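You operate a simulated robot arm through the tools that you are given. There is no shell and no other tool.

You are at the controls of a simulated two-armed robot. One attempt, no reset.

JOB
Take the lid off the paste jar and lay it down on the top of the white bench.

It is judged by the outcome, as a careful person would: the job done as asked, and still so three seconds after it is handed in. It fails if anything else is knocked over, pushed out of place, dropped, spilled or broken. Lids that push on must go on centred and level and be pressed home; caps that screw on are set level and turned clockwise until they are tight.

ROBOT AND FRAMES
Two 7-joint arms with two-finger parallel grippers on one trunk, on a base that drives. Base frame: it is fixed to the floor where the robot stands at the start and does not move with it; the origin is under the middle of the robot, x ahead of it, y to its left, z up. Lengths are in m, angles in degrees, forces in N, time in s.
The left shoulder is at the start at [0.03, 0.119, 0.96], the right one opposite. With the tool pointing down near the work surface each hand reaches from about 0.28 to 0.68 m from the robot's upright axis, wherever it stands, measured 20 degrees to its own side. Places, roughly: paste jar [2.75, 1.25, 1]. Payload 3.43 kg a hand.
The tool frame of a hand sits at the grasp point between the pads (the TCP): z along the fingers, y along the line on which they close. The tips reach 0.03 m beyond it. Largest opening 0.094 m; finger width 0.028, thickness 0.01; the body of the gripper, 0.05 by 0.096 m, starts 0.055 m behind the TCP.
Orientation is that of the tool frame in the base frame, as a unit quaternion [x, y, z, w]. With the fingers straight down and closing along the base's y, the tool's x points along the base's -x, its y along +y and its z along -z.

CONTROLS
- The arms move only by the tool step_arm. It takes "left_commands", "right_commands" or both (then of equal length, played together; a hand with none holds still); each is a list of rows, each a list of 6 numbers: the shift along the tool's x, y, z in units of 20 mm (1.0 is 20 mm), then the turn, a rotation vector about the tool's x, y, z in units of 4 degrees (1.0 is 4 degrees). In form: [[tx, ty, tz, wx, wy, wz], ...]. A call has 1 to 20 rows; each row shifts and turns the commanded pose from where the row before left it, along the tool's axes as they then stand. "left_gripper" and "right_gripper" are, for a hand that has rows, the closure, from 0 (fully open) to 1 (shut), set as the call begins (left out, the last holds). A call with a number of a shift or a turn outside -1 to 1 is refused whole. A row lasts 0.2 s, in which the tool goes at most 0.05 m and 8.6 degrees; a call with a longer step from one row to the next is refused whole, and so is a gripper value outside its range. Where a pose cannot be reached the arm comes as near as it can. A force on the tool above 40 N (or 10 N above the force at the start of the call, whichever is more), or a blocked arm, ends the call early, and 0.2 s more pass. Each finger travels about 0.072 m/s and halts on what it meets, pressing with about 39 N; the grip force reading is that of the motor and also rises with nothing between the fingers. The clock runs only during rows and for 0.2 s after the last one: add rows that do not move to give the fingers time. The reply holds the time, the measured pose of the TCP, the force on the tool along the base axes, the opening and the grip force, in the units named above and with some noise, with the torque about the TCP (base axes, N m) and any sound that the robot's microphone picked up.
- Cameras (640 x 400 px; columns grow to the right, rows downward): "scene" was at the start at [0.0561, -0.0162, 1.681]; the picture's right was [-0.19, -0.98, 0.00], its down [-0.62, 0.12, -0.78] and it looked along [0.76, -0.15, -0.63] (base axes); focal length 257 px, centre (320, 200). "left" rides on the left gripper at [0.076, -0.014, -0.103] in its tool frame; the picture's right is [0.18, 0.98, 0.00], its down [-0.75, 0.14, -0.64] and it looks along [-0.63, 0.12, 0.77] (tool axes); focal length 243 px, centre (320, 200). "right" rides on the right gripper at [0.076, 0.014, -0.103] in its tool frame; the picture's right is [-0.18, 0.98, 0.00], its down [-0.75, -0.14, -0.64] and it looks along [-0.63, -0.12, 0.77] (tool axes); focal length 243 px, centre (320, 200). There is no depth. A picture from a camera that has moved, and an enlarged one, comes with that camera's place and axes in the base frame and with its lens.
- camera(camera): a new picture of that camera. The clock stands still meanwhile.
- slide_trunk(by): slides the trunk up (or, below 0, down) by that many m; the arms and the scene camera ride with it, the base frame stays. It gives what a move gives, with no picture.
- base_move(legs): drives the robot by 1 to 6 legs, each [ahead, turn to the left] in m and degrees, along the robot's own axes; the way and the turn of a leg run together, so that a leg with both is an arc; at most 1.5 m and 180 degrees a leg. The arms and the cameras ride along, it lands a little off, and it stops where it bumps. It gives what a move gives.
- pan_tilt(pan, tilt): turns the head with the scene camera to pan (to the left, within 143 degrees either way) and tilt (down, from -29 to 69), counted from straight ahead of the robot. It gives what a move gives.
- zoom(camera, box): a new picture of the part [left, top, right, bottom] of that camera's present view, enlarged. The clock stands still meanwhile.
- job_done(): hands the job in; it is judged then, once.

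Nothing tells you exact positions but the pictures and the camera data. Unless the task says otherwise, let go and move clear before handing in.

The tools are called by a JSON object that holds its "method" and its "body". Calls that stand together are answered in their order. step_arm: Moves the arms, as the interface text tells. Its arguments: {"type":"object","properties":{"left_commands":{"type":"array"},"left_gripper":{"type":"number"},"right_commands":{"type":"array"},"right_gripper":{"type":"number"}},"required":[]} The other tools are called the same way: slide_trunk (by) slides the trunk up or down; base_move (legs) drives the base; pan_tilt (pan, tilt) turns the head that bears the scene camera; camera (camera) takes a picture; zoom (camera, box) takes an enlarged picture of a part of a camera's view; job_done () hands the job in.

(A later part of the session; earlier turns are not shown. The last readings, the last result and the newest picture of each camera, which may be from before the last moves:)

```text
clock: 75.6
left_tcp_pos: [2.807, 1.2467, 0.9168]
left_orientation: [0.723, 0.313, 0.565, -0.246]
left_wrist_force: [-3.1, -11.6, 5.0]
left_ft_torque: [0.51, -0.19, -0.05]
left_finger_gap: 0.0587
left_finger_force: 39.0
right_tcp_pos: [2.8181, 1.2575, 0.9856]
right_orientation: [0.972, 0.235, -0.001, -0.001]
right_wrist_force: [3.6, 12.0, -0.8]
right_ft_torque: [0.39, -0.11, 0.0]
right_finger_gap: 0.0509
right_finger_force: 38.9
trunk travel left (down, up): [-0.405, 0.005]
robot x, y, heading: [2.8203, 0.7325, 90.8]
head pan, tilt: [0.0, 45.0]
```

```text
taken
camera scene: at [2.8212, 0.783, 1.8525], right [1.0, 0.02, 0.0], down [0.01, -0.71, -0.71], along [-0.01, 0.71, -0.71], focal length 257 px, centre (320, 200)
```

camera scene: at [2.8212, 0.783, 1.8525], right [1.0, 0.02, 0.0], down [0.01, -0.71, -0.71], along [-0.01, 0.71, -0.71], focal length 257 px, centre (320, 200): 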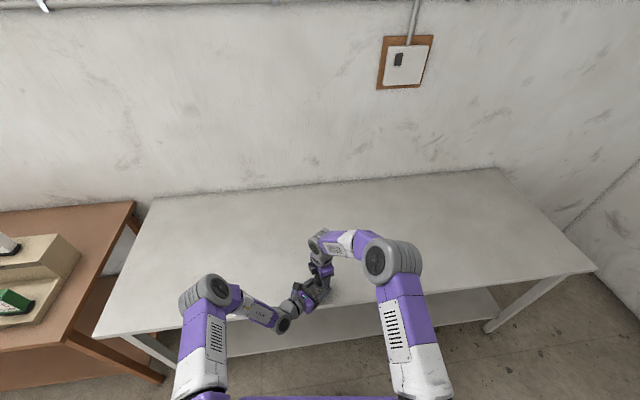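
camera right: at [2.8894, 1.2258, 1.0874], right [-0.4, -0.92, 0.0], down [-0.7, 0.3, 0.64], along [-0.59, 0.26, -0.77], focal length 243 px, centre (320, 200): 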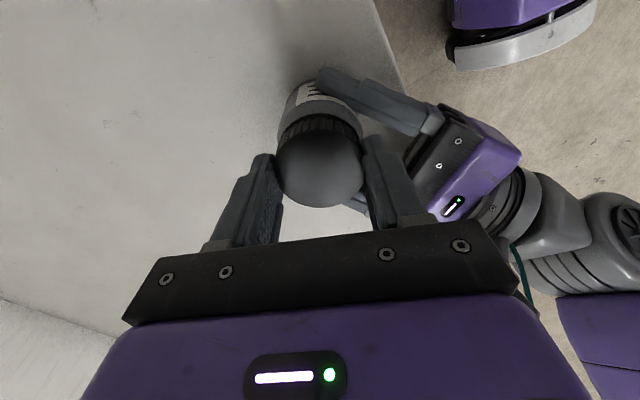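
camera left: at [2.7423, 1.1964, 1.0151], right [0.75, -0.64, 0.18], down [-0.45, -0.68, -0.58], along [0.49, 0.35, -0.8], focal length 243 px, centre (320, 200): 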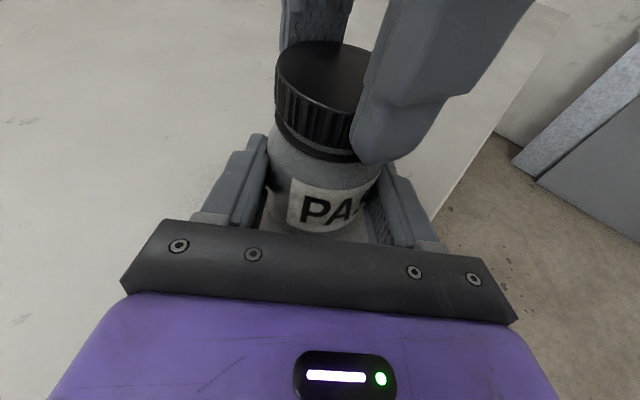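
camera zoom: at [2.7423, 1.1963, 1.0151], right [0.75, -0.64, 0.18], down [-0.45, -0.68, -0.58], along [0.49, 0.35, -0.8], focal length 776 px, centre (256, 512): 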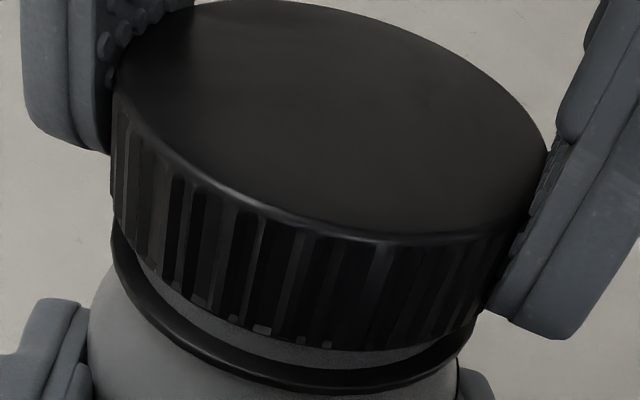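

196° turned, thread still rising smoothly, wrist still tracking; 12 N side load along +y. I'll relieve that by 1.5 mm and continue.

{"method": "step_arm", "body": {"right_commands": [[0.017, -0.034, 0, 0, 0, 0], [0.017, -0.033, 0, 0, 0, 0], [0, 0, -0.0025, 0, 0, -1], [0, 0, -0.0025, 0, 0, -1], [0, 0, -0.0025, 0, 0, -1], [0, 0, -0.0025, 0, 0, -1], [0, 0, -0.0025, 0, 0, -1], [0, 0, -0.0025, 0, 0, -1], [0, 0, -0.0025, 0, 0, -1], [0, 0, -0.0025, 0, 0, -1], [0, 0, -0.0025, 0, 0, -1], [0, 0, -0.0025, 0, 0, -1]]}}

{"method": "zoom", "body": {"camera": "left", "box": [240, 40, 440, 165]}}

{"method": "zoom", "body": {"camera": "scene", "box": [240, 220, 400, 320]}}

```text
clock: 78.2
left_tcp_pos: [2.8068, 1.2465, 0.9171]
left_orientation: [0.723, 0.314, 0.564, -0.246]
left_wrist_force: [2.0, 0.9, 0.0]
left_ft_torque: [-0.1, 0.14, 0.02]
left_finger_gap: 0.059
left_finger_force: 39.1
right_tcp_pos: [2.8182, 1.2578, 0.9858]
right_orientation: [0.832, 0.554, -0.001, 0.0]
right_wrist_force: [-3.3, -1.4, -0.5]
right_ft_torque: [-0.06, 0.05, -0.03]
right_finger_gap: 0.051
right_finger_force: 38.9
trunk travel left (down, up): [-0.405, 0.005]
robot x, y, heading: [2.8191, 0.7286, 90.9]
head pan, tilt: [0.0, 45.0]
```

```text
3.20 times, centred on (340, 102) of left
camera zoom: at [2.7421, 1.1967, 1.0151], right [0.75, -0.64, 0.18], down [-0.45, -0.68, -0.58], along [0.49, 0.35, -0.8], focal length 776 px, centre (256, 512)
```

zoom: 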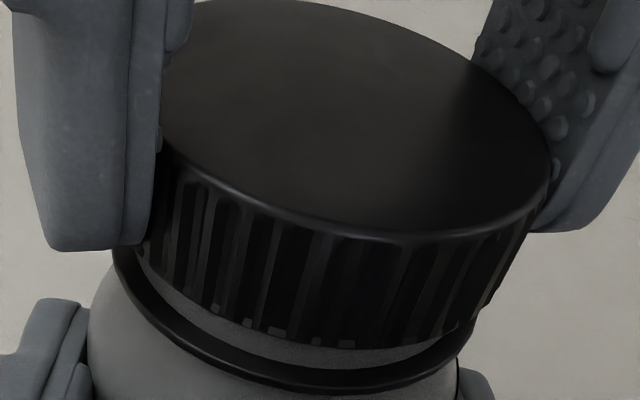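

```text
4.00 times, centred on (320, 270) of scene
camera zoom: at [2.821, 0.7833, 1.8524], right [1.0, 0.02, 0.0], down [0.01, -0.71, -0.71], along [-0.01, 0.71, -0.71], focal length 1027 px, centre (320, -80)
```

zoom: 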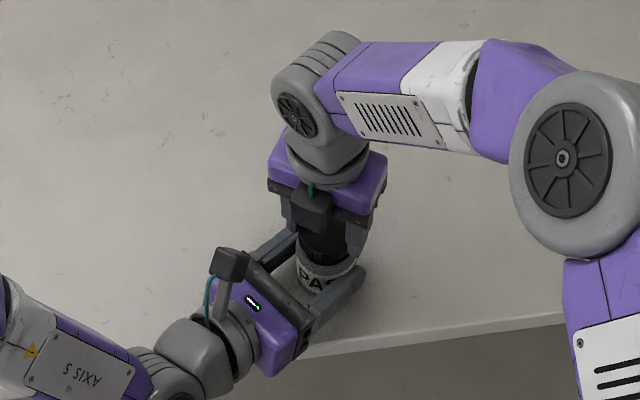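

The lid has now turned about 236° with light forces. The scene view shows the right wrist camera in an unexpected place, so I'll check the right camera's own view.

{"method": "camera", "body": {"camera": "right"}}

{"method": "zoom", "body": {"camera": "scene", "box": [288, 240, 352, 280]}}

```text
taken
camera right: at [2.8603, 1.3223, 1.0882], right [0.84, -0.55, 0.0], down [-0.42, -0.64, 0.64], along [-0.35, -0.54, -0.77], focal length 243 px, centre (320, 200)
```

right: 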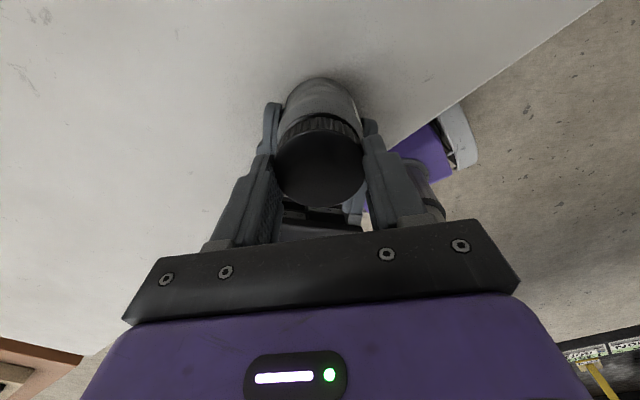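

```text
10.00 times, centred on (320, 260) of scene
camera zoom: at [2.821, 0.7833, 1.8524], right [1.0, 0.02, 0.0], down [0.01, -0.71, -0.71], along [-0.01, 0.71, -0.71], focal length 2567 px, centre (320, -400)
```

zoom: 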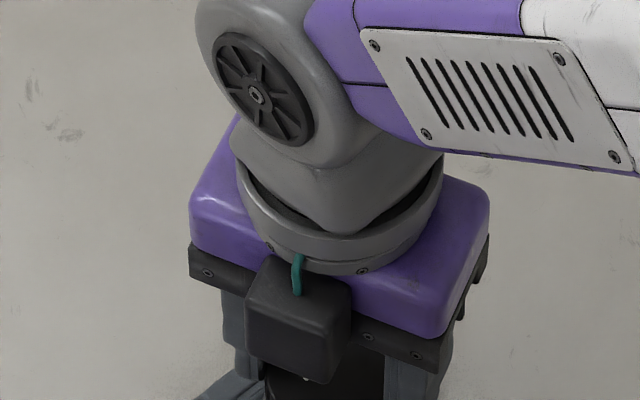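

The right camera's own view is consistent with the measured pose, so the turn is real. I'll take one more wide zoom to understand that box on the near side of the gripper and its clearance to the left hand.

{"method": "zoom", "body": {"camera": "scene", "box": [272, 225, 368, 285]}}

{"method": "zoom", "body": {"camera": "left", "box": [160, 0, 480, 200]}}

```text
6.67 times, centred on (320, 255) of scene
camera zoom: at [2.821, 0.7833, 1.8524], right [1.0, 0.02, 0.0], down [0.01, -0.71, -0.71], along [-0.01, 0.71, -0.71], focal length 1711 px, centre (320, -167)
```

zoom: 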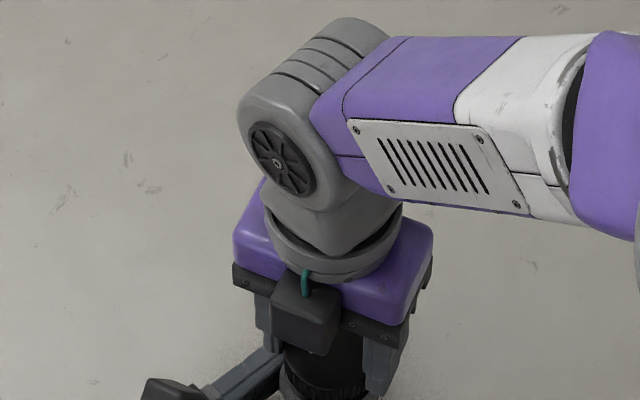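

```text
2.00 times, centred on (320, 100) of left
camera zoom: at [2.7421, 1.1967, 1.0151], right [0.75, -0.64, 0.18], down [-0.45, -0.68, -0.58], along [0.49, 0.35, -0.8], focal length 485 px, centre (320, 400)
```

zoom: 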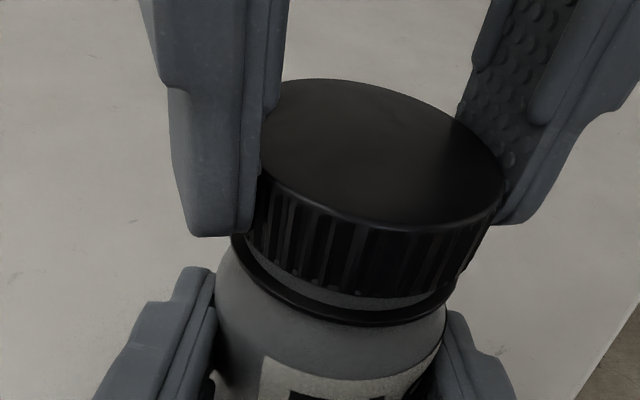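

Clearances are fine and moving apart from here. The lid has risen ~2.8 mm in 236° (about 4 mm per turn), so I continue another 40°.

{"method": "step_arm", "body": {"right_commands": [[0, 0, -0.0025, 0, 0, -1], [0, 0, -0.0025, 0, 0, -1], [0, 0, -0.0025, 0, 0, -1], [0, 0, -0.0025, 0, 0, -1], [0, 0, -0.0025, 0, 0, -1], [0, 0, -0.0025, 0, 0, -1], [0, 0, -0.0025, 0, 0, -1], [0, 0, -0.0025, 0, 0, -1], [0, 0, -0.0025, 0, 0, -1], [0, 0, -0.0025, 0, 0, -1]]}}

{"method": "camera", "body": {"camera": "scene"}}

{"method": "zoom", "body": {"camera": "left", "box": [240, 40, 440, 165]}}

```text
clock: 80.4
left_tcp_pos: [2.8065, 1.2452, 0.9161]
left_orientation: [0.722, 0.315, 0.564, -0.247]
left_wrist_force: [4.1, 2.3, 1.0]
left_ft_torque: [-0.08, 0.14, 0.02]
left_finger_gap: 0.0589
left_finger_force: 38.8
right_tcp_pos: [2.8182, 1.2578, 0.9872]
right_orientation: [0.594, 0.805, 0.001, -0.002]
right_wrist_force: [-3.7, -2.2, 1.3]
right_ft_torque: [-0.06, 0.12, -0.03]
right_finger_gap: 0.0507
right_finger_force: 39.1
trunk travel left (down, up): [-0.405, 0.005]
robot x, y, heading: [2.8221, 0.7306, 90.6]
head pan, tilt: [0.0, 45.0]
```

```text
taken
camera scene: at [2.8211, 0.7831, 1.8525], right [1.0, 0.02, 0.0], down [0.01, -0.71, -0.71], along [-0.01, 0.71, -0.71], focal length 257 px, centre (320, 200)
```

scene: 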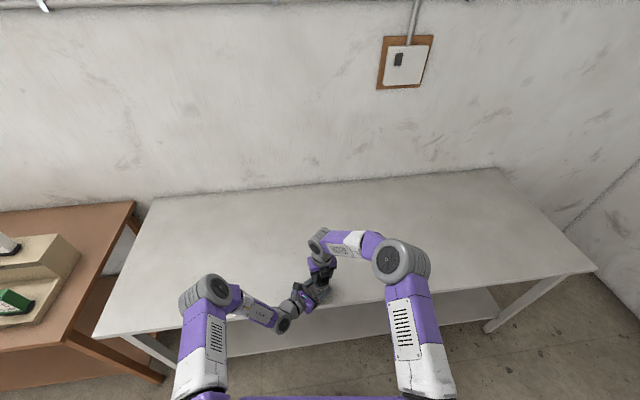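

```text
3.20 times, centred on (340, 102) of left
camera zoom: at [2.7422, 1.1964, 1.015], right [0.75, -0.64, 0.18], down [-0.45, -0.68, -0.58], along [0.49, 0.35, -0.8], focal length 776 px, centre (256, 512)
```

zoom: 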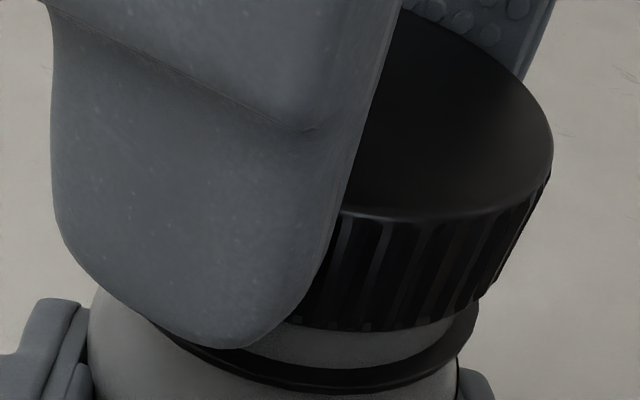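

276° turned and the gap keeps growing, forces small. Continuing another 40°.

{"method": "step_arm", "body": {"right_commands": [[0, 0, -0.003, 0, 0, -1], [0, 0, -0.003, 0, 0, -1], [0, 0, -0.003, 0, 0, -1], [0, 0, -0.003, 0, 0, -1], [0, 0, -0.003, 0, 0, -1], [0, 0, -0.003, 0, 0, -1], [0, 0, -0.003, 0, 0, -1], [0, 0, -0.003, 0, 0, -1], [0, 0, -0.003, 0, 0, -1], [0, 0, -0.003, 0, 0, -1]]}}

{"method": "camera", "body": {"camera": "scene"}}

{"method": "zoom", "body": {"camera": "left", "box": [240, 40, 440, 165]}}

```text
clock: 82.6
left_tcp_pos: [2.8067, 1.2466, 0.917]
left_orientation: [0.722, 0.314, 0.564, -0.248]
left_wrist_force: [0.6, 1.1, 0.6]
left_ft_torque: [-0.05, 0.03, -0.01]
left_finger_gap: 0.0587
left_finger_force: 38.5
right_tcp_pos: [2.8185, 1.2597, 0.987]
right_orientation: [0.349, 0.937, 0.001, -0.001]
right_wrist_force: [-0.6, -0.1, 0.0]
right_ft_torque: [-0.04, 0.01, 0.04]
right_finger_gap: 0.0506
right_finger_force: 38.7
right hand out of reach, approached as far as the arm can: row 9, 10
trunk travel left (down, up): [-0.405, 0.005]
robot x, y, heading: [2.8217, 0.731, 90.9]
head pan, tilt: [0.0, 45.0]
```

```text
taken
camera scene: at [2.8211, 0.7831, 1.8525], right [1.0, 0.02, 0.0], down [0.01, -0.71, -0.71], along [-0.01, 0.71, -0.71], focal length 257 px, centre (320, 200)
```

scene: 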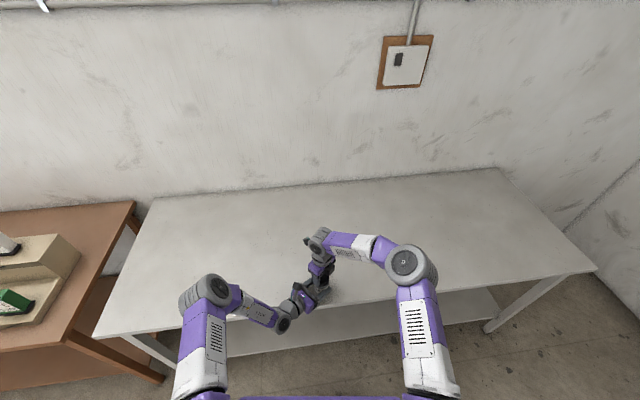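

```text
3.20 times, centred on (340, 102) of left
camera zoom: at [2.7419, 1.1966, 1.015], right [0.75, -0.64, 0.18], down [-0.45, -0.68, -0.58], along [0.49, 0.35, -0.8], focal length 776 px, centre (256, 512)
```

zoom: 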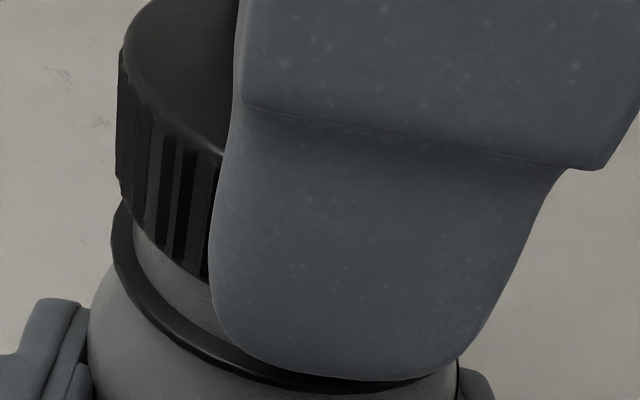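

308° turned; the wrist reached its limit, and all forces have dropped to nearly zero, so the lid may be free. I'll lift very gently by 1.5 mm and watch the vertical force.

{"method": "step_arm", "body": {"right_commands": [[0, 0, -0.025, 0, 0, 0], [0, 0, -0.025, 0, 0, 0], [0, 0, -0.025, 0, 0, 0], [0, 0, 0, 0, 0, 0]]}}

{"method": "zoom", "body": {"camera": "left", "box": [240, 40, 440, 165]}}

```text
clock: 83.6
left_tcp_pos: [2.8069, 1.2467, 0.9163]
left_orientation: [0.722, 0.314, 0.565, -0.247]
left_wrist_force: [-1.5, 0.5, 0.5]
left_ft_torque: [-0.02, 0.01, 0.0]
left_finger_gap: 0.0587
left_finger_force: 38.9
right_tcp_pos: [2.818, 1.2593, 0.9896]
right_orientation: [0.35, 0.937, 0.0, -0.001]
right_wrist_force: [-0.1, 0.2, -0.7]
right_ft_torque: [-0.01, 0.01, -0.01]
right_finger_gap: 0.051
right_finger_force: 39.3
trunk travel left (down, up): [-0.405, 0.005]
robot x, y, heading: [2.8195, 0.7332, 91.2]
head pan, tilt: [0.0, 45.0]
```

```text
3.20 times, centred on (340, 102) of left
camera zoom: at [2.742, 1.1965, 1.015], right [0.75, -0.64, 0.18], down [-0.45, -0.68, -0.58], along [0.49, 0.35, -0.8], focal length 776 px, centre (256, 512)
```

zoom: 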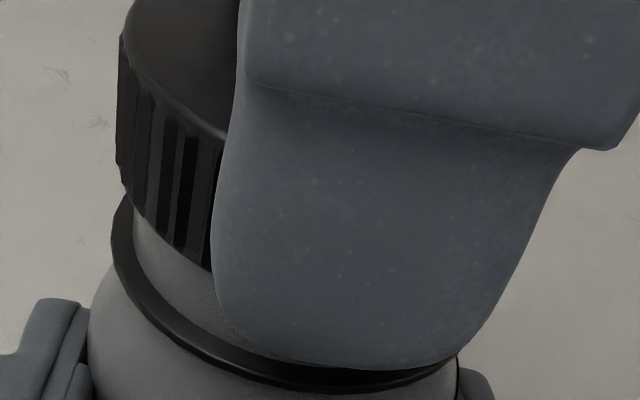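

The hand and lid rose with almost no force — the lid is off the thread. I'll lift it straight up another 5 cm in small steps.

{"method": "step_arm", "body": {"right_commands": [[0, 0, -0.1, 0, 0, 0], [0, 0, -0.1, 0, 0, 0], [0, 0, -0.1, 0, 0, 0], [0, 0, -0.1, 0, 0, 0]]}}

{"method": "zoom", "body": {"camera": "left", "box": [240, 40, 440, 165]}}

```text
clock: 84.6
left_tcp_pos: [2.808, 1.2465, 0.9162]
left_orientation: [0.722, 0.315, 0.565, -0.248]
left_wrist_force: [-0.9, -0.7, 0.6]
left_ft_torque: [-0.03, 0.04, -0.01]
left_finger_gap: 0.0585
left_finger_force: 38.8
right_tcp_pos: [2.8181, 1.2586, 0.9971]
right_orientation: [0.348, 0.937, 0.0, -0.001]
right_wrist_force: [-0.3, -0.3, -0.2]
right_ft_torque: [0.0, -0.02, -0.01]
right_finger_gap: 0.0509
right_finger_force: 39.2
trunk travel left (down, up): [-0.405, 0.005]
robot x, y, heading: [2.819, 0.7347, 91.1]
head pan, tilt: [0.0, 45.0]
```

```text
3.20 times, centred on (340, 102) of left
camera zoom: at [2.7421, 1.1965, 1.015], right [0.75, -0.64, 0.18], down [-0.45, -0.68, -0.58], along [0.49, 0.35, -0.8], focal length 776 px, centre (256, 512)
```

zoom: 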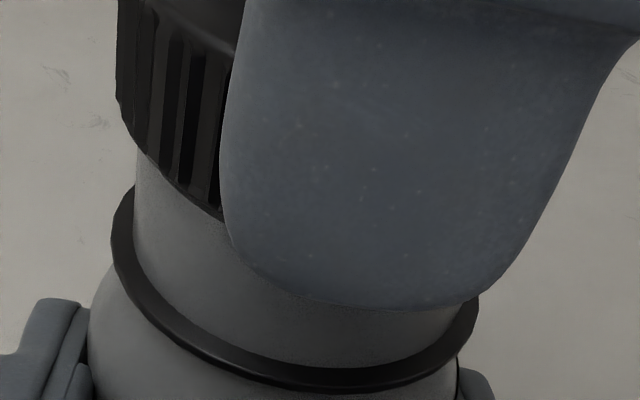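

The lid is clearly coming off the neck with no load. I'll keep lifting to z ≈ 1.07.

{"method": "step_arm", "body": {"right_commands": [[0, 0, -0.3, 0, 0, 0], [0, 0, -0.4, 0, 0, 0], [0, 0, -0.5, 0, 0, 0], [0, 0, -0.5, 0, 0, 0], [0, 0, -0.5, 0, 0, 0], [0, 0, -0.5, 0, 0, 0], [0, 0, -0.5, 0, 0, 0], [0, 0, -0.4, 0, 0, 0]]}}

{"method": "camera", "body": {"camera": "scene"}}

{"method": "camera", "body": {"camera": "left"}}

{"method": "camera", "body": {"camera": "right"}}

```text
clock: 86.4
left_tcp_pos: [2.8075, 1.2459, 0.9166]
left_orientation: [0.722, 0.314, 0.565, -0.247]
left_wrist_force: [-0.5, -0.2, -0.6]
left_ft_torque: [-0.07, 0.0, -0.01]
left_finger_gap: 0.059
left_finger_force: 38.9
right_tcp_pos: [2.8168, 1.2586, 1.0696]
right_orientation: [0.35, 0.937, 0.0, 0.001]
right_wrist_force: [-0.4, -0.8, 0.2]
right_ft_torque: [0.01, 0.04, 0.01]
right_finger_gap: 0.0508
right_finger_force: 39.0
trunk travel left (down, up): [-0.405, 0.005]
robot x, y, heading: [2.8208, 0.7337, 91.0]
head pan, tilt: [0.0, 45.0]
```

```text
taken
camera scene: at [2.821, 0.7831, 1.8524], right [1.0, 0.02, 0.0], down [0.01, -0.71, -0.71], along [-0.01, 0.71, -0.71], focal length 257 px, centre (320, 200)
```

scene: 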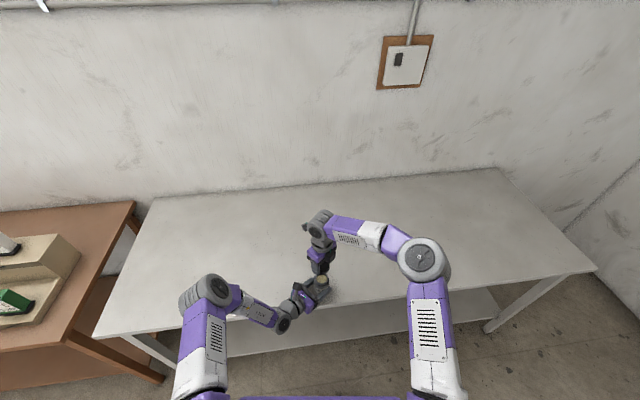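

```text
taken
camera left: at [2.7421, 1.1965, 1.015], right [0.75, -0.64, 0.18], down [-0.45, -0.68, -0.58], along [0.49, 0.35, -0.8], focal length 243 px, centre (320, 200)
```

left: 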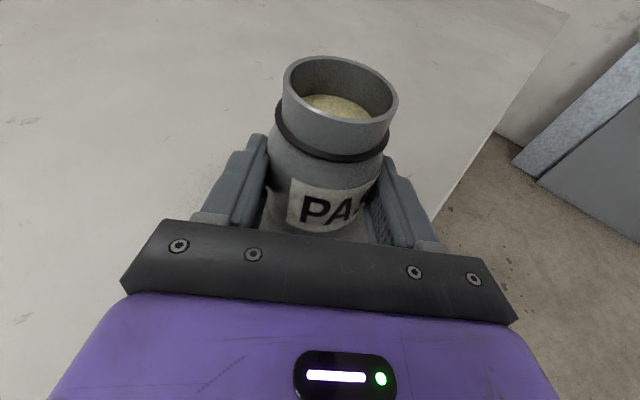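

```text
taken
camera right: at [2.7694, 1.318, 1.1726], right [0.78, 0.62, 0.0], down [0.48, -0.6, 0.64], along [0.4, -0.5, -0.77], focal length 243 px, centre (320, 200)
```

right: 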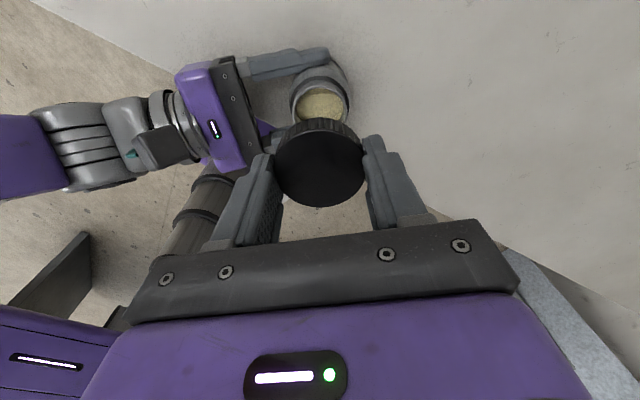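

The lid is off and the jar stands open, upright in the left grip. I'll unwind the right wrist (clockwise) in place at this height, before carrying the lid to a clear spot right of the jar.

{"method": "step_arm", "body": {"right_commands": [[0, 0, 0, 0, 0, 1], [0, 0, 0, 0, 0, 1], [0, 0, 0, 0, 0, 1], [0, 0, 0, 0, 0, 1], [0, 0, 0, 0, 0, 1], [0, 0, 0, 0, 0, 1], [0, 0, 0, 0, 0, 1], [0, 0, 0, 0, 0, 1], [0, 0, 0, 0, 0, 1], [0, 0, 0, 0, 0, 1], [0, 0, 0, 0, 0, 1], [0, 0, 0, 0, 0, 1], [0, 0, 0, 0, 0, 1], [0, 0, 0, 0, 0, 1], [0, 0, 0, 0, 0, 1], [0, 0, 0, 0, 0, 1], [0, 0, 0, 0, 0, 1], [0, 0, 0, 0, 0, 1], [0, 0, 0, 0, 0, 1], [0, 0, 0, 0, 0, 1]]}}

{"method": "step_arm", "body": {"right_commands": [[0, 0, 0, 0, 0, 1], [0, 0, 0, 0, 0, 1], [0, 0, 0, 0, 0, 1], [0, 0, 0, 0, 0, 1], [0, 0, 0, 0, 0, 1], [0, 0, 0, 0, 0, 1], [0, 0, 0, 0, 0, 1], [0, 0, 0, 0, 0, 1], [0, 0, 0, 0, 0, 1], [0, 0, 0, 0, 0, 1], [0, 0, 0, 0, 0, 1], [0, 0, 0, 0, 0, 1], [0, 0, 0, 0, 0, 1], [0, 0, 0, 0, 0, 1], [0, 0, 0, 0, 0, 1], [0, 0, 0, 0, 0, 1], [0, 0, 0, 0, 0, 1], [0, 0, 0, 0, 0, 1], [0, 0, 0, 0, 0, 1], [0, 0, 0, 0, 0, 1]]}}

{"method": "camera", "body": {"camera": "scene"}}

{"method": "camera", "body": {"camera": "right"}}

```text
clock: 90.6
left_tcp_pos: [2.8062, 1.247, 0.917]
left_orientation: [0.722, 0.314, 0.565, -0.247]
left_wrist_force: [0.3, 0.1, -0.3]
left_ft_torque: [-0.03, 0.0, -0.02]
left_finger_gap: 0.059
left_finger_force: 38.8
right_tcp_pos: [2.8175, 1.2585, 1.0699]
right_orientation: [0.87, 0.492, -0.001, -0.001]
right_wrist_force: [0.7, 0.4, -0.2]
right_ft_torque: [-0.01, 0.0, -0.02]
right_finger_gap: 0.0509
right_finger_force: 39.2
trunk travel left (down, up): [-0.405, 0.005]
robot x, y, heading: [2.8191, 0.7329, 90.9]
head pan, tilt: [0.0, 45.0]
```

```text
clock: 94.8
left_tcp_pos: [2.8083, 1.2463, 0.9171]
left_orientation: [0.722, 0.315, 0.564, -0.248]
left_wrist_force: [0.1, 0.3, 0.5]
left_ft_torque: [0.0, -0.02, 0.01]
left_finger_gap: 0.0586
left_finger_force: 39.0
right_tcp_pos: [2.8188, 1.2585, 1.0686]
right_orientation: [0.983, -0.183, 0.0, 0.0]
right_wrist_force: [0.2, -1.0, 0.4]
right_ft_torque: [-0.01, 0.0, -0.01]
right_finger_gap: 0.0508
right_finger_force: 39.4
trunk travel left (down, up): [-0.405, 0.005]
robot x, y, heading: [2.8168, 0.7304, 90.9]
head pan, tilt: [0.0, 45.0]
```

```text
taken
camera scene: at [2.821, 0.7832, 1.8525], right [1.0, 0.02, 0.0], down [0.01, -0.71, -0.71], along [-0.01, 0.71, -0.71], focal length 257 px, centre (320, 200)
```

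scene: 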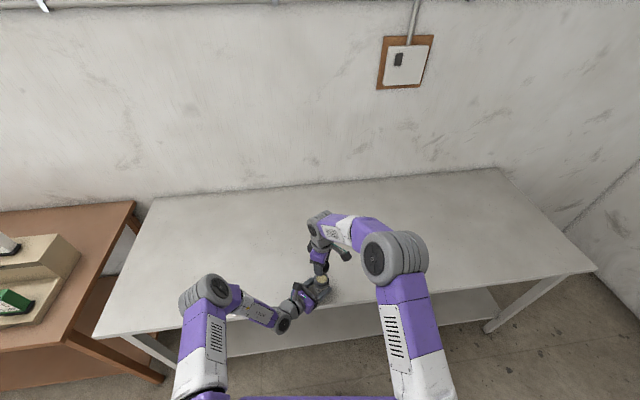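

```text
taken
camera right: at [2.8838, 1.217, 1.1721], right [-0.52, -0.85, 0.0], down [-0.65, 0.4, 0.64], along [-0.55, 0.34, -0.77], focal length 243 px, centre (320, 200)
```

right: 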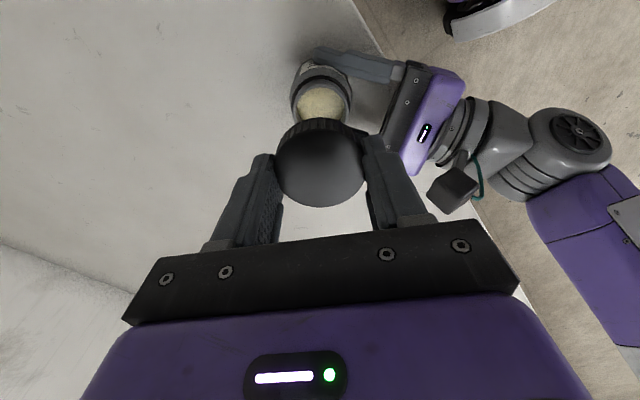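

The wrist is unwound and the lid is securely held. I'll carry it level to the right, over a clear spot near [3.00, 1.29] about 10 cm in from the bench edge.

{"method": "step_arm", "body": {"right_commands": [[0.657, -0.394, 0, 0, 0, 0], [0.657, -0.394, 0, 0, 0, 0], [0.657, -0.394, 0, 0, 0, 0], [0.657, -0.394, 0, 0, 0, 0], [0.657, -0.394, 0, 0, 0, 0], [0.657, -0.394, 0, 0, 0, 0], [0.657, -0.394, 0, 0, 0, 0], [0.657, -0.394, 0, 0, 0, 0], [0.657, -0.394, 0, 0, 0, 0], [0.657, -0.394, 0, 0, 0, 0], [0.657, -0.394, 0, 0, 0, 0], [0.657, -0.394, 0, 0, 0, 0]]}}

{"method": "camera", "body": {"camera": "scene"}}

{"method": "camera", "body": {"camera": "right"}}

{"method": "camera", "body": {"camera": "left"}}

```text
clock: 97.4
left_tcp_pos: [2.8086, 1.2474, 0.9172]
left_orientation: [0.722, 0.314, 0.564, -0.247]
left_wrist_force: [0.5, -0.5, 0.0]
left_ft_torque: [-0.03, 0.01, -0.02]
left_finger_gap: 0.0588
left_finger_force: 38.3
right_tcp_pos: [2.998, 1.2926, 1.0695]
right_orientation: [0.983, -0.181, -0.002, 0.0]
right_wrist_force: [0.2, 0.5, 0.4]
right_ft_torque: [0.02, -0.03, 0.04]
right_finger_gap: 0.0507
right_finger_force: 39.2
trunk travel left (down, up): [-0.405, 0.005]
robot x, y, heading: [2.8182, 0.7309, 91.2]
head pan, tilt: [0.0, 45.0]
```

```text
taken
camera scene: at [2.8215, 0.7832, 1.8524], right [1.0, 0.02, 0.0], down [0.01, -0.71, -0.71], along [-0.01, 0.71, -0.71], focal length 257 px, centre (320, 200)
```

scene: 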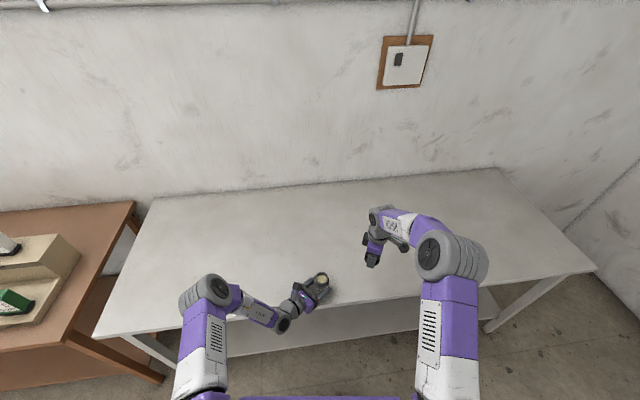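

```text
taken
camera right: at [3.0657, 1.2498, 1.172], right [-0.52, -0.85, 0.0], down [-0.65, 0.4, 0.64], along [-0.55, 0.34, -0.77], focal length 243 px, centre (320, 200)
```

right: 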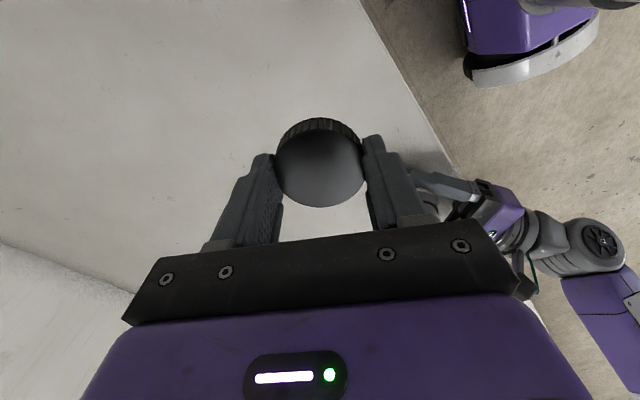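

```text
taken
camera left: at [2.7423, 1.1966, 1.0151], right [0.75, -0.64, 0.18], down [-0.45, -0.68, -0.58], along [0.49, 0.35, -0.8], focal length 243 px, centre (320, 200)
```

left: 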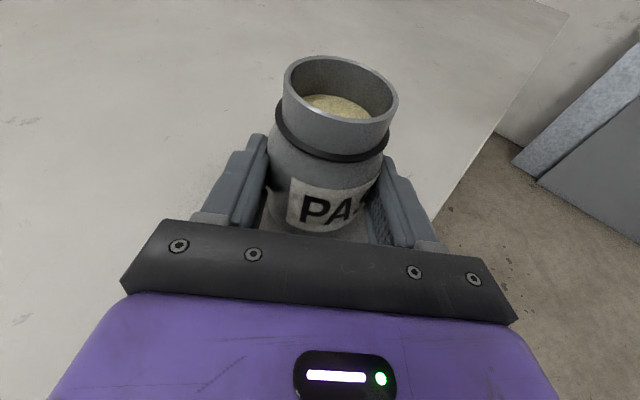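

The lid is over a clear bench area right of the jar. I'll lower it to about 2 cm above the bench first.

{"method": "step_arm", "body": {"right_commands": [[0, 0, 0.58, 0, 0, 0], [0, 0, 0.58, 0, 0, 0], [0, 0, 0.58, 0, 0, 0], [0, 0, 0.58, 0, 0, 0], [0, 0, 0.58, 0, 0, 0], [0, 0, 0.58, 0, 0, 0], [0, 0, 0.58, 0, 0, 0], [0, 0, 0.58, 0, 0, 0], [0, 0, 0.58, 0, 0, 0], [0, 0, 0.58, 0, 0, 0], [0, 0, 0.58, 0, 0, 0], [0, 0, 0.4, 0, 0, 0]]}}

{"method": "zoom", "body": {"camera": "scene", "box": [320, 210, 480, 310]}}

{"method": "camera", "body": {"camera": "right"}}

```text
clock: 100.0
left_tcp_pos: [2.8075, 1.2466, 0.917]
left_orientation: [0.722, 0.313, 0.565, -0.247]
left_wrist_force: [-0.5, -0.1, 0.3]
left_ft_torque: [-0.01, 0.01, 0.02]
left_finger_gap: 0.0586
left_finger_force: 39.5
right_tcp_pos: [2.9989, 1.2902, 0.9335]
right_orientation: [0.983, -0.182, 0.0, -0.001]
right_wrist_force: [-0.6, 0.8, 0.5]
right_ft_torque: [0.04, 0.01, 0.0]
right_finger_gap: 0.051
right_finger_force: 39.1
trunk travel left (down, up): [-0.405, 0.005]
robot x, y, heading: [2.8217, 0.7332, 91.1]
head pan, tilt: [0.0, 45.0]
```

```text
4.00 times, centred on (400, 260) of scene
camera zoom: at [2.821, 0.7832, 1.8524], right [1.0, 0.02, 0.0], down [0.01, -0.71, -0.71], along [-0.01, 0.71, -0.71], focal length 1027 px, centre (0, -40)
```

zoom: 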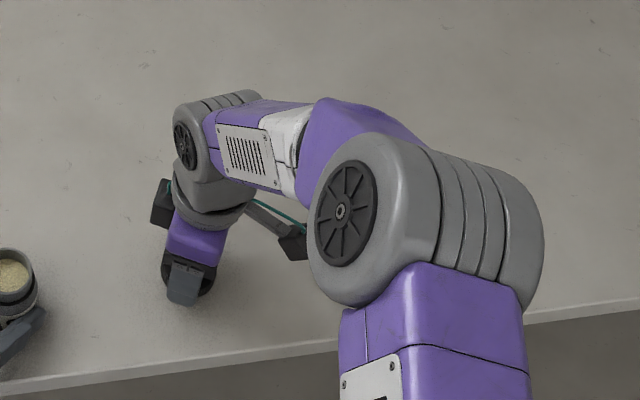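

```text
taken
camera right: at [3.065, 1.2496, 1.0358], right [-0.52, -0.85, 0.0], down [-0.65, 0.4, 0.64], along [-0.55, 0.34, -0.77], focal length 243 px, centre (320, 200)
```

right: 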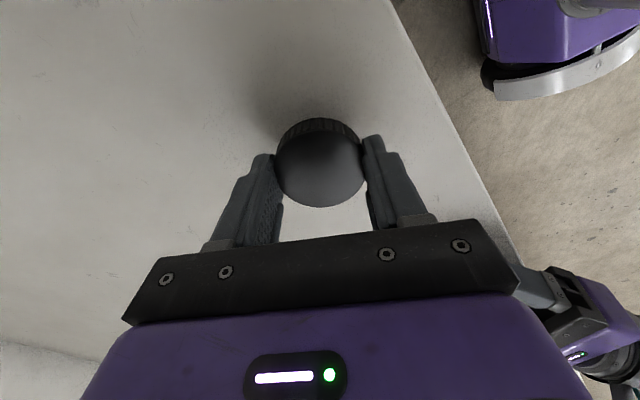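

About 2 cm above the bench, all clear (lid ~10 cm from the edge). Lowering further to just short of contact, then in 1 mm steps watching the vertical force.

{"method": "step_arm", "body": {"right_commands": [[0, 0, 0.2, 0, 0, 0], [0, 0, 0.2, 0, 0, 0], [0, 0, 0.2, 0, 0, 0], [0, 0, 0.1, 0, 0, 0], [0, 0, 0.05, 0, 0, 0], [0, 0, 0, 0, 0, 0]]}}

```text
clock: 101.4
left_tcp_pos: [2.8069, 1.2471, 0.9174]
left_orientation: [0.722, 0.314, 0.565, -0.247]
left_wrist_force: [-0.3, 0.0, 0.5]
left_ft_torque: [-0.03, 0.01, 0.02]
left_finger_gap: 0.0588
left_finger_force: 38.8
right_tcp_pos: [2.9979, 1.2912, 0.9179]
right_orientation: [0.983, -0.181, -0.001, -0.001]
right_wrist_force: [-0.3, 0.2, 0.4]
right_ft_torque: [-0.02, 0.03, 0.01]
right_finger_gap: 0.0507
right_finger_force: 39.3
trunk travel left (down, up): [-0.405, 0.005]
robot x, y, heading: [2.821, 0.7268, 90.7]
head pan, tilt: [0.0, 45.0]
```

{"method": "step_arm", "body": {"right_commands": [[0, 0, 0.05, 0, 0, 0], [0, 0, 0.05, 0, 0, 0], [0, 0, 0.05, 0, 0, 0], [0, 0, 0, 0, 0, 0]]}}

{"method": "zoom", "body": {"camera": "right", "box": [240, 90, 400, 190]}}

```text
clock: 102.4
left_tcp_pos: [2.8067, 1.2469, 0.9173]
left_orientation: [0.722, 0.314, 0.564, -0.247]
left_wrist_force: [-0.4, -0.7, 1.0]
left_ft_torque: [-0.02, 0.02, 0.0]
left_finger_gap: 0.0587
left_finger_force: 39.0
right_tcp_pos: [2.9979, 1.2914, 0.9163]
right_orientation: [0.983, -0.181, -0.001, -0.001]
right_wrist_force: [-0.3, 0.5, -0.2]
right_ft_torque: [0.02, -0.01, 0.0]
right_finger_gap: 0.0507
right_finger_force: 39.1
trunk travel left (down, up): [-0.405, 0.005]
robot x, y, heading: [2.8217, 0.7326, 90.9]
head pan, tilt: [0.0, 45.0]
```

```text
4.00 times, centred on (320, 140) of right
camera zoom: at [3.0647, 1.2498, 1.0183], right [-0.52, -0.85, 0.0], down [-0.65, 0.4, 0.64], along [-0.55, 0.34, -0.77], focal length 970 px, centre (320, 440)
```

zoom: 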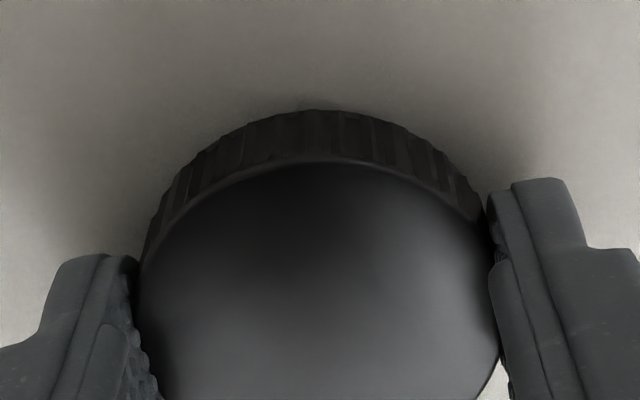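

No contact yet at z ≈ 0.915. Continuing down in 1 mm steps.

{"method": "step_arm", "body": {"right_commands": [[0, 0, 0.05, 0, 0, 0], [0, 0, 0.05, 0, 0, 0], [0, 0, 0, 0, 0, 0]]}}

{"method": "step_arm", "body": {"right_commands": [[0, 0, 0.04, 0, 0, 0], [0, 0, 0, 0, 0, 0]]}}

```text
clock: 103.2
left_tcp_pos: [2.8078, 1.2468, 0.9168]
left_orientation: [0.722, 0.314, 0.565, -0.247]
left_wrist_force: [0.2, 0.6, 0.5]
left_ft_torque: [-0.03, 0.02, 0.01]
left_finger_gap: 0.0585
left_finger_force: 39.1
right_tcp_pos: [2.9977, 1.2903, 0.9134]
right_orientation: [0.983, -0.181, 0.0, 0.0]
right_wrist_force: [0.1, -1.0, 1.2]
right_ft_torque: [0.01, 0.02, -0.01]
right_finger_gap: 0.0507
right_finger_force: 39.3
trunk travel left (down, up): [-0.405, 0.005]
robot x, y, heading: [2.8198, 0.73, 90.8]
head pan, tilt: [0.0, 45.0]
```

```text
clock: 103.8
left_tcp_pos: [2.8074, 1.2464, 0.917]
left_orientation: [0.723, 0.315, 0.564, -0.247]
left_wrist_force: [-0.2, 0.1, -0.9]
left_ft_torque: [-0.01, 0.02, 0.01]
left_finger_gap: 0.0587
left_finger_force: 39.1
right_tcp_pos: [2.9987, 1.2897, 0.9124]
right_orientation: [0.983, -0.182, 0.0, 0.0]
right_wrist_force: [0.5, -0.5, -0.1]
right_ft_torque: [0.0, -0.03, 0.0]
right_finger_gap: 0.051
right_finger_force: 39.2
trunk travel left (down, up): [-0.405, 0.005]
robot x, y, heading: [2.8206, 0.7286, 91.0]
head pan, tilt: [0.0, 45.0]
```

Still no contact at z ≈ 0.912. Continuing in sub-millimetre steps.

{"method": "step_arm", "body": {"right_commands": [[0, 0, 0.04, 0, 0, 0], [0, 0, 0, 0, 0, 0]]}}

{"method": "step_arm", "body": {"right_commands": [[0, 0, 0.04, 0, 0, 0], [0, 0, 0, 0, 0, 0]]}}

{"method": "step_arm", "body": {"right_commands": [[0, 0, 0.04, 0, 0, 0], [0, 0, 0, 0, 0, 0]]}}

{"method": "zoom", "body": {"camera": "right", "box": [240, 90, 400, 190]}}

```text
clock: 104.4
left_tcp_pos: [2.8076, 1.2473, 0.916]
left_orientation: [0.723, 0.315, 0.564, -0.247]
left_wrist_force: [-0.4, -0.3, 0.3]
left_ft_torque: [-0.01, 0.0, 0.01]
left_finger_gap: 0.0587
left_finger_force: 38.9
right_tcp_pos: [2.9987, 1.2909, 0.9115]
right_orientation: [0.983, -0.182, 0.0, 0.0]
right_wrist_force: [0.9, -0.2, -0.9]
right_ft_torque: [-0.01, 0.01, -0.03]
right_finger_gap: 0.0507
right_finger_force: 38.9
trunk travel left (down, up): [-0.405, 0.005]
robot x, y, heading: [2.819, 0.7332, 91.0]
head pan, tilt: [0.0, 45.0]
```

```text
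clock: 105.0
left_tcp_pos: [2.8067, 1.2473, 0.9174]
left_orientation: [0.722, 0.314, 0.565, -0.247]
left_wrist_force: [0.7, 0.3, 1.0]
left_ft_torque: [-0.02, -0.02, 0.02]
left_finger_gap: 0.0588
left_finger_force: 39.6
right_tcp_pos: [2.9989, 1.2904, 0.9111]
right_orientation: [0.983, -0.182, -0.002, 0.0]
right_wrist_force: [-0.2, 0.4, 0.5]
right_ft_torque: [0.0, 0.06, -0.02]
right_finger_gap: 0.0509
right_finger_force: 39.0
trunk travel left (down, up): [-0.405, 0.005]
robot x, y, heading: [2.8165, 0.7335, 91.1]
head pan, tilt: [0.0, 45.0]
```

```text
clock: 105.6
left_tcp_pos: [2.8072, 1.2466, 0.9168]
left_orientation: [0.722, 0.314, 0.564, -0.247]
left_wrist_force: [0.3, 0.5, 0.6]
left_ft_torque: [-0.02, 0.03, -0.01]
left_finger_gap: 0.0585
left_finger_force: 38.9
right_tcp_pos: [2.9992, 1.2909, 0.9092]
right_orientation: [0.983, -0.181, -0.001, -0.001]
right_wrist_force: [0.3, 0.4, 1.0]
right_ft_torque: [0.02, 0.03, 0.02]
right_finger_gap: 0.051
right_finger_force: 39.1
trunk travel left (down, up): [-0.405, 0.005]
robot x, y, heading: [2.8208, 0.7333, 90.9]
head pan, tilt: [0.0, 45.0]
```

```text
4.00 times, centred on (320, 140) of right
camera zoom: at [3.0646, 1.2496, 1.013], right [-0.52, -0.85, 0.0], down [-0.65, 0.4, 0.64], along [-0.55, 0.34, -0.77], focal length 970 px, centre (320, 440)
```

zoom: 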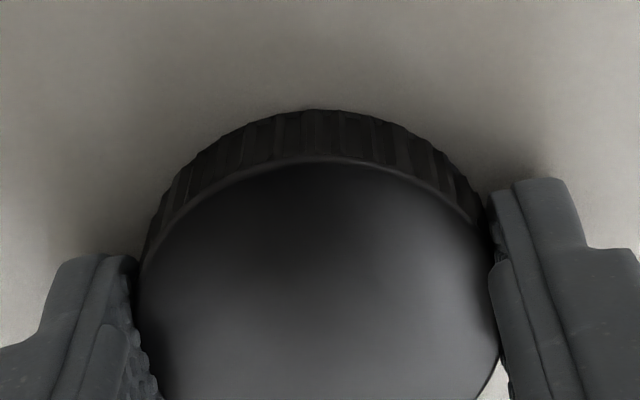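

Still nothing at z ≈ 0.910. I keep stepping down 0.8 mm at a time.

{"method": "step_arm", "body": {"right_commands": [[0, 0, 0.04, 0, 0, 0], [0, 0, 0, 0, 0, 0]]}}

{"method": "step_arm", "body": {"right_commands": [[0, 0, 0.04, 0, 0, 0], [0, 0, 0, 0, 0, 0]]}}

{"method": "step_arm", "body": {"right_commands": [[0, 0, 0.04, 0, 0, 0], [0, 0, 0, 0, 0, 0]]}}

```text
clock: 106.2
left_tcp_pos: [2.8074, 1.246, 0.917]
left_orientation: [0.722, 0.314, 0.565, -0.247]
left_wrist_force: [0.1, -0.1, -0.1]
left_ft_torque: [-0.04, 0.05, 0.02]
left_finger_gap: 0.0591
left_finger_force: 38.7
right_tcp_pos: [2.9985, 1.2909, 0.9089]
right_orientation: [0.983, -0.181, -0.001, -0.002]
right_wrist_force: [0.9, -1.7, 6.7]
right_ft_torque: [-0.16, 0.1, 0.01]
right_finger_gap: 0.0506
right_finger_force: 39.2
trunk travel left (down, up): [-0.405, 0.005]
robot x, y, heading: [2.8197, 0.7325, 91.1]
head pan, tilt: [0.0, 45.0]
```

```text
clock: 106.8
left_tcp_pos: [2.8066, 1.2466, 0.9172]
left_orientation: [0.722, 0.315, 0.564, -0.248]
left_wrist_force: [0.0, 0.2, 0.6]
left_ft_torque: [-0.04, -0.01, 0.0]
left_finger_gap: 0.0586
left_finger_force: 39.4
right_tcp_pos: [2.9978, 1.2908, 0.9105]
right_orientation: [0.983, -0.182, -0.001, -0.002]
right_wrist_force: [0.8, -1.9, 18.3]
right_ft_torque: [-0.66, 0.02, 0.05]
right_finger_gap: 0.0509
right_finger_force: 39.0
trunk travel left (down, up): [-0.405, 0.005]
robot x, y, heading: [2.8213, 0.7353, 90.6]
head pan, tilt: [0.0, 45.0]
```

```text
clock: 107.4
left_tcp_pos: [2.8067, 1.2448, 0.9177]
left_orientation: [0.722, 0.314, 0.565, -0.248]
left_wrist_force: [0.1, 0.8, -0.1]
left_ft_torque: [-0.01, 0.02, 0.0]
left_finger_gap: 0.0587
left_finger_force: 39.4
right_tcp_pos: [2.9985, 1.2911, 0.9103]
right_orientation: [0.983, -0.181, 0.0, -0.003]
right_wrist_force: [2.5, 0.3, 29.9]
right_ft_torque: [-0.96, 0.03, 0.09]
right_finger_gap: 0.0507
right_finger_force: 38.2
trunk travel left (down, up): [-0.405, 0.005]
robot x, y, heading: [2.822, 0.7341, 90.7]
head pan, tilt: [0.0, 45.0]
```

Contact found at TCP z ≈ 0.910 (fingertip/lid on the bench, 30 N after the last step). I'll back off ~1.8 mm to unload it before releasing.

{"method": "step_arm", "body": {"right_commands": [[0, 0, -0.05, 0, 0, 0], [0, 0, -0.04, 0, 0, 0], [0, 0, 0, 0, 0, 0]]}}

{"method": "zoom", "body": {"camera": "right", "box": [240, 90, 400, 190]}}

{"method": "zoom", "body": {"camera": "scene", "box": [336, 255, 416, 305]}}

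```text
clock: 108.2
left_tcp_pos: [2.8081, 1.2469, 0.9167]
left_orientation: [0.722, 0.314, 0.565, -0.247]
left_wrist_force: [-0.2, 0.3, 0.4]
left_ft_torque: [0.0, 0.02, 0.0]
left_finger_gap: 0.0585
left_finger_force: 38.8
right_tcp_pos: [2.9987, 1.2915, 0.9099]
right_orientation: [0.983, -0.182, -0.001, -0.001]
right_wrist_force: [1.8, 4.6, 18.8]
right_ft_torque: [-0.45, -0.04, -0.02]
right_finger_gap: 0.0508
right_finger_force: 39.1
trunk travel left (down, up): [-0.405, 0.005]
robot x, y, heading: [2.8192, 0.7301, 91.0]
head pan, tilt: [0.0, 45.0]
```

```text
4.00 times, centred on (320, 140) of right
camera zoom: at [3.0645, 1.2494, 1.0129], right [-0.52, -0.85, 0.0], down [-0.65, 0.4, 0.64], along [-0.55, 0.34, -0.77], focal length 970 px, centre (320, 440)
```

zoom: 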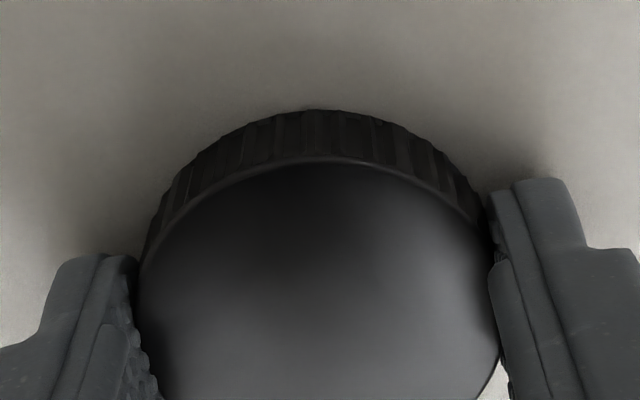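

```text
8.00 times, centred on (376, 280) of scene
camera zoom: at [2.8207, 0.7818, 1.8525], right [1.0, 0.02, 0.0], down [0.01, -0.71, -0.71], along [-0.01, 0.71, -0.71], focal length 2054 px, centre (-128, -440)
```

zoom: 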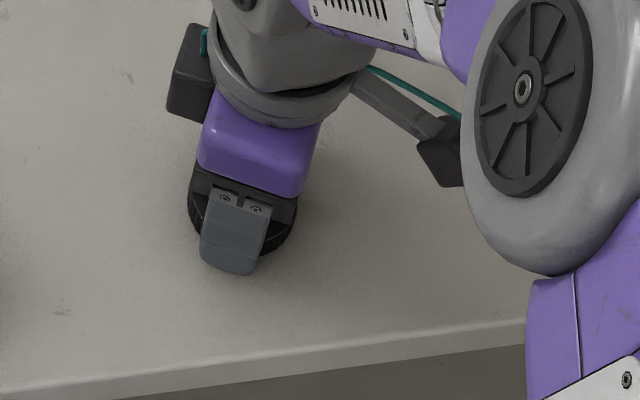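

Still 19 N of load remains, so I'll ease up a bit more.

{"method": "step_arm", "body": {"right_commands": [[0, 0, -0.03, 0, 0, 0], [0, 0, 0, 0, 0, 0], [0, 0, 0, 0, 0, 0]]}}

```text
clock: 109.0
left_tcp_pos: [2.807, 1.2474, 0.9164]
left_orientation: [0.722, 0.313, 0.565, -0.247]
left_wrist_force: [-0.6, 0.1, 0.1]
left_ft_torque: [-0.03, 0.0, 0.01]
left_finger_gap: 0.0588
left_finger_force: 39.5
right_tcp_pos: [2.9988, 1.2917, 0.9084]
right_orientation: [0.983, -0.182, -0.001, 0.0]
right_wrist_force: [1.3, 5.0, 10.4]
right_ft_torque: [-0.03, -0.01, 0.03]
right_finger_gap: 0.0509
right_finger_force: 39.0
trunk travel left (down, up): [-0.405, 0.005]
robot x, y, heading: [2.8188, 0.7325, 90.9]
head pan, tilt: [0.0, 45.0]
```

Torque is now ~0 with ~10 N, so the lid seems flat on the bench. One more small ease-up, then release.

{"method": "step_arm", "body": {"right_commands": [[0, 0, -0.025, 0, 0, 0], [0, 0, 0, 0, 0, 0]]}}

```text
clock: 109.6
left_tcp_pos: [2.8078, 1.2461, 0.9164]
left_orientation: [0.722, 0.314, 0.564, -0.247]
left_wrist_force: [0.2, -0.4, 0.1]
left_ft_torque: [-0.02, -0.02, 0.02]
left_finger_gap: 0.0586
left_finger_force: 39.0
right_tcp_pos: [2.9978, 1.2908, 0.9095]
right_orientation: [0.983, -0.181, 0.0, 0.0]
right_wrist_force: [0.6, 2.6, 2.6]
right_ft_torque: [0.17, -0.03, 0.01]
right_finger_gap: 0.0507
right_finger_force: 38.4
trunk travel left (down, up): [-0.405, 0.005]
robot x, y, heading: [2.8189, 0.7324, 90.7]
head pan, tilt: [0.0, 45.0]
```

Load is down to 2.6 N with the lid resting on the bench. I'll open the right gripper to release it.

{"method": "step_arm", "body": {"right_commands": [[0, 0, 0, 0, 0, 0], [0, 0, 0, 0, 0, 0], [0, 0, 0, 0, 0, 0]], "right_gripper": 0.2}}

{"method": "camera", "body": {"camera": "right"}}

```text
clock: 110.4
left_tcp_pos: [2.8082, 1.2467, 0.9159]
left_orientation: [0.722, 0.315, 0.564, -0.247]
left_wrist_force: [-0.5, 0.6, 0.3]
left_ft_torque: [0.0, 0.01, -0.02]
left_finger_gap: 0.0587
left_finger_force: 38.6
right_tcp_pos: [2.9983, 1.292, 0.9103]
right_orientation: [0.983, -0.181, 0.0, -0.001]
right_wrist_force: [-0.3, 0.2, 0.1]
right_ft_torque: [-0.01, -0.01, 0.03]
right_finger_gap: 0.075
right_finger_force: 0.0
trunk travel left (down, up): [-0.405, 0.005]
robot x, y, heading: [2.8227, 0.7306, 91.2]
head pan, tilt: [0.0, 45.0]
```

```text
taken
camera right: at [3.0647, 1.2497, 1.0134], right [-0.52, -0.85, 0.0], down [-0.65, 0.4, 0.64], along [-0.55, 0.34, -0.77], focal length 243 px, centre (320, 200)
```

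right: 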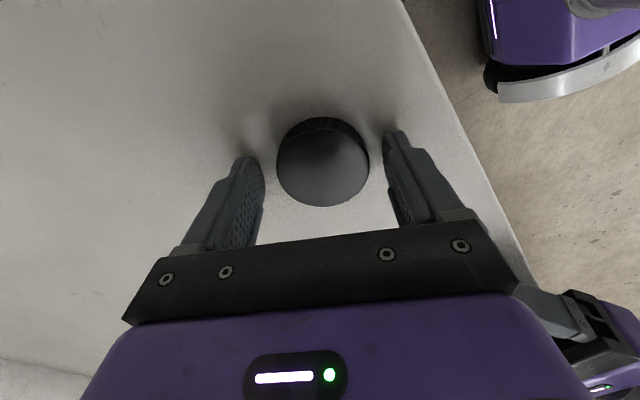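

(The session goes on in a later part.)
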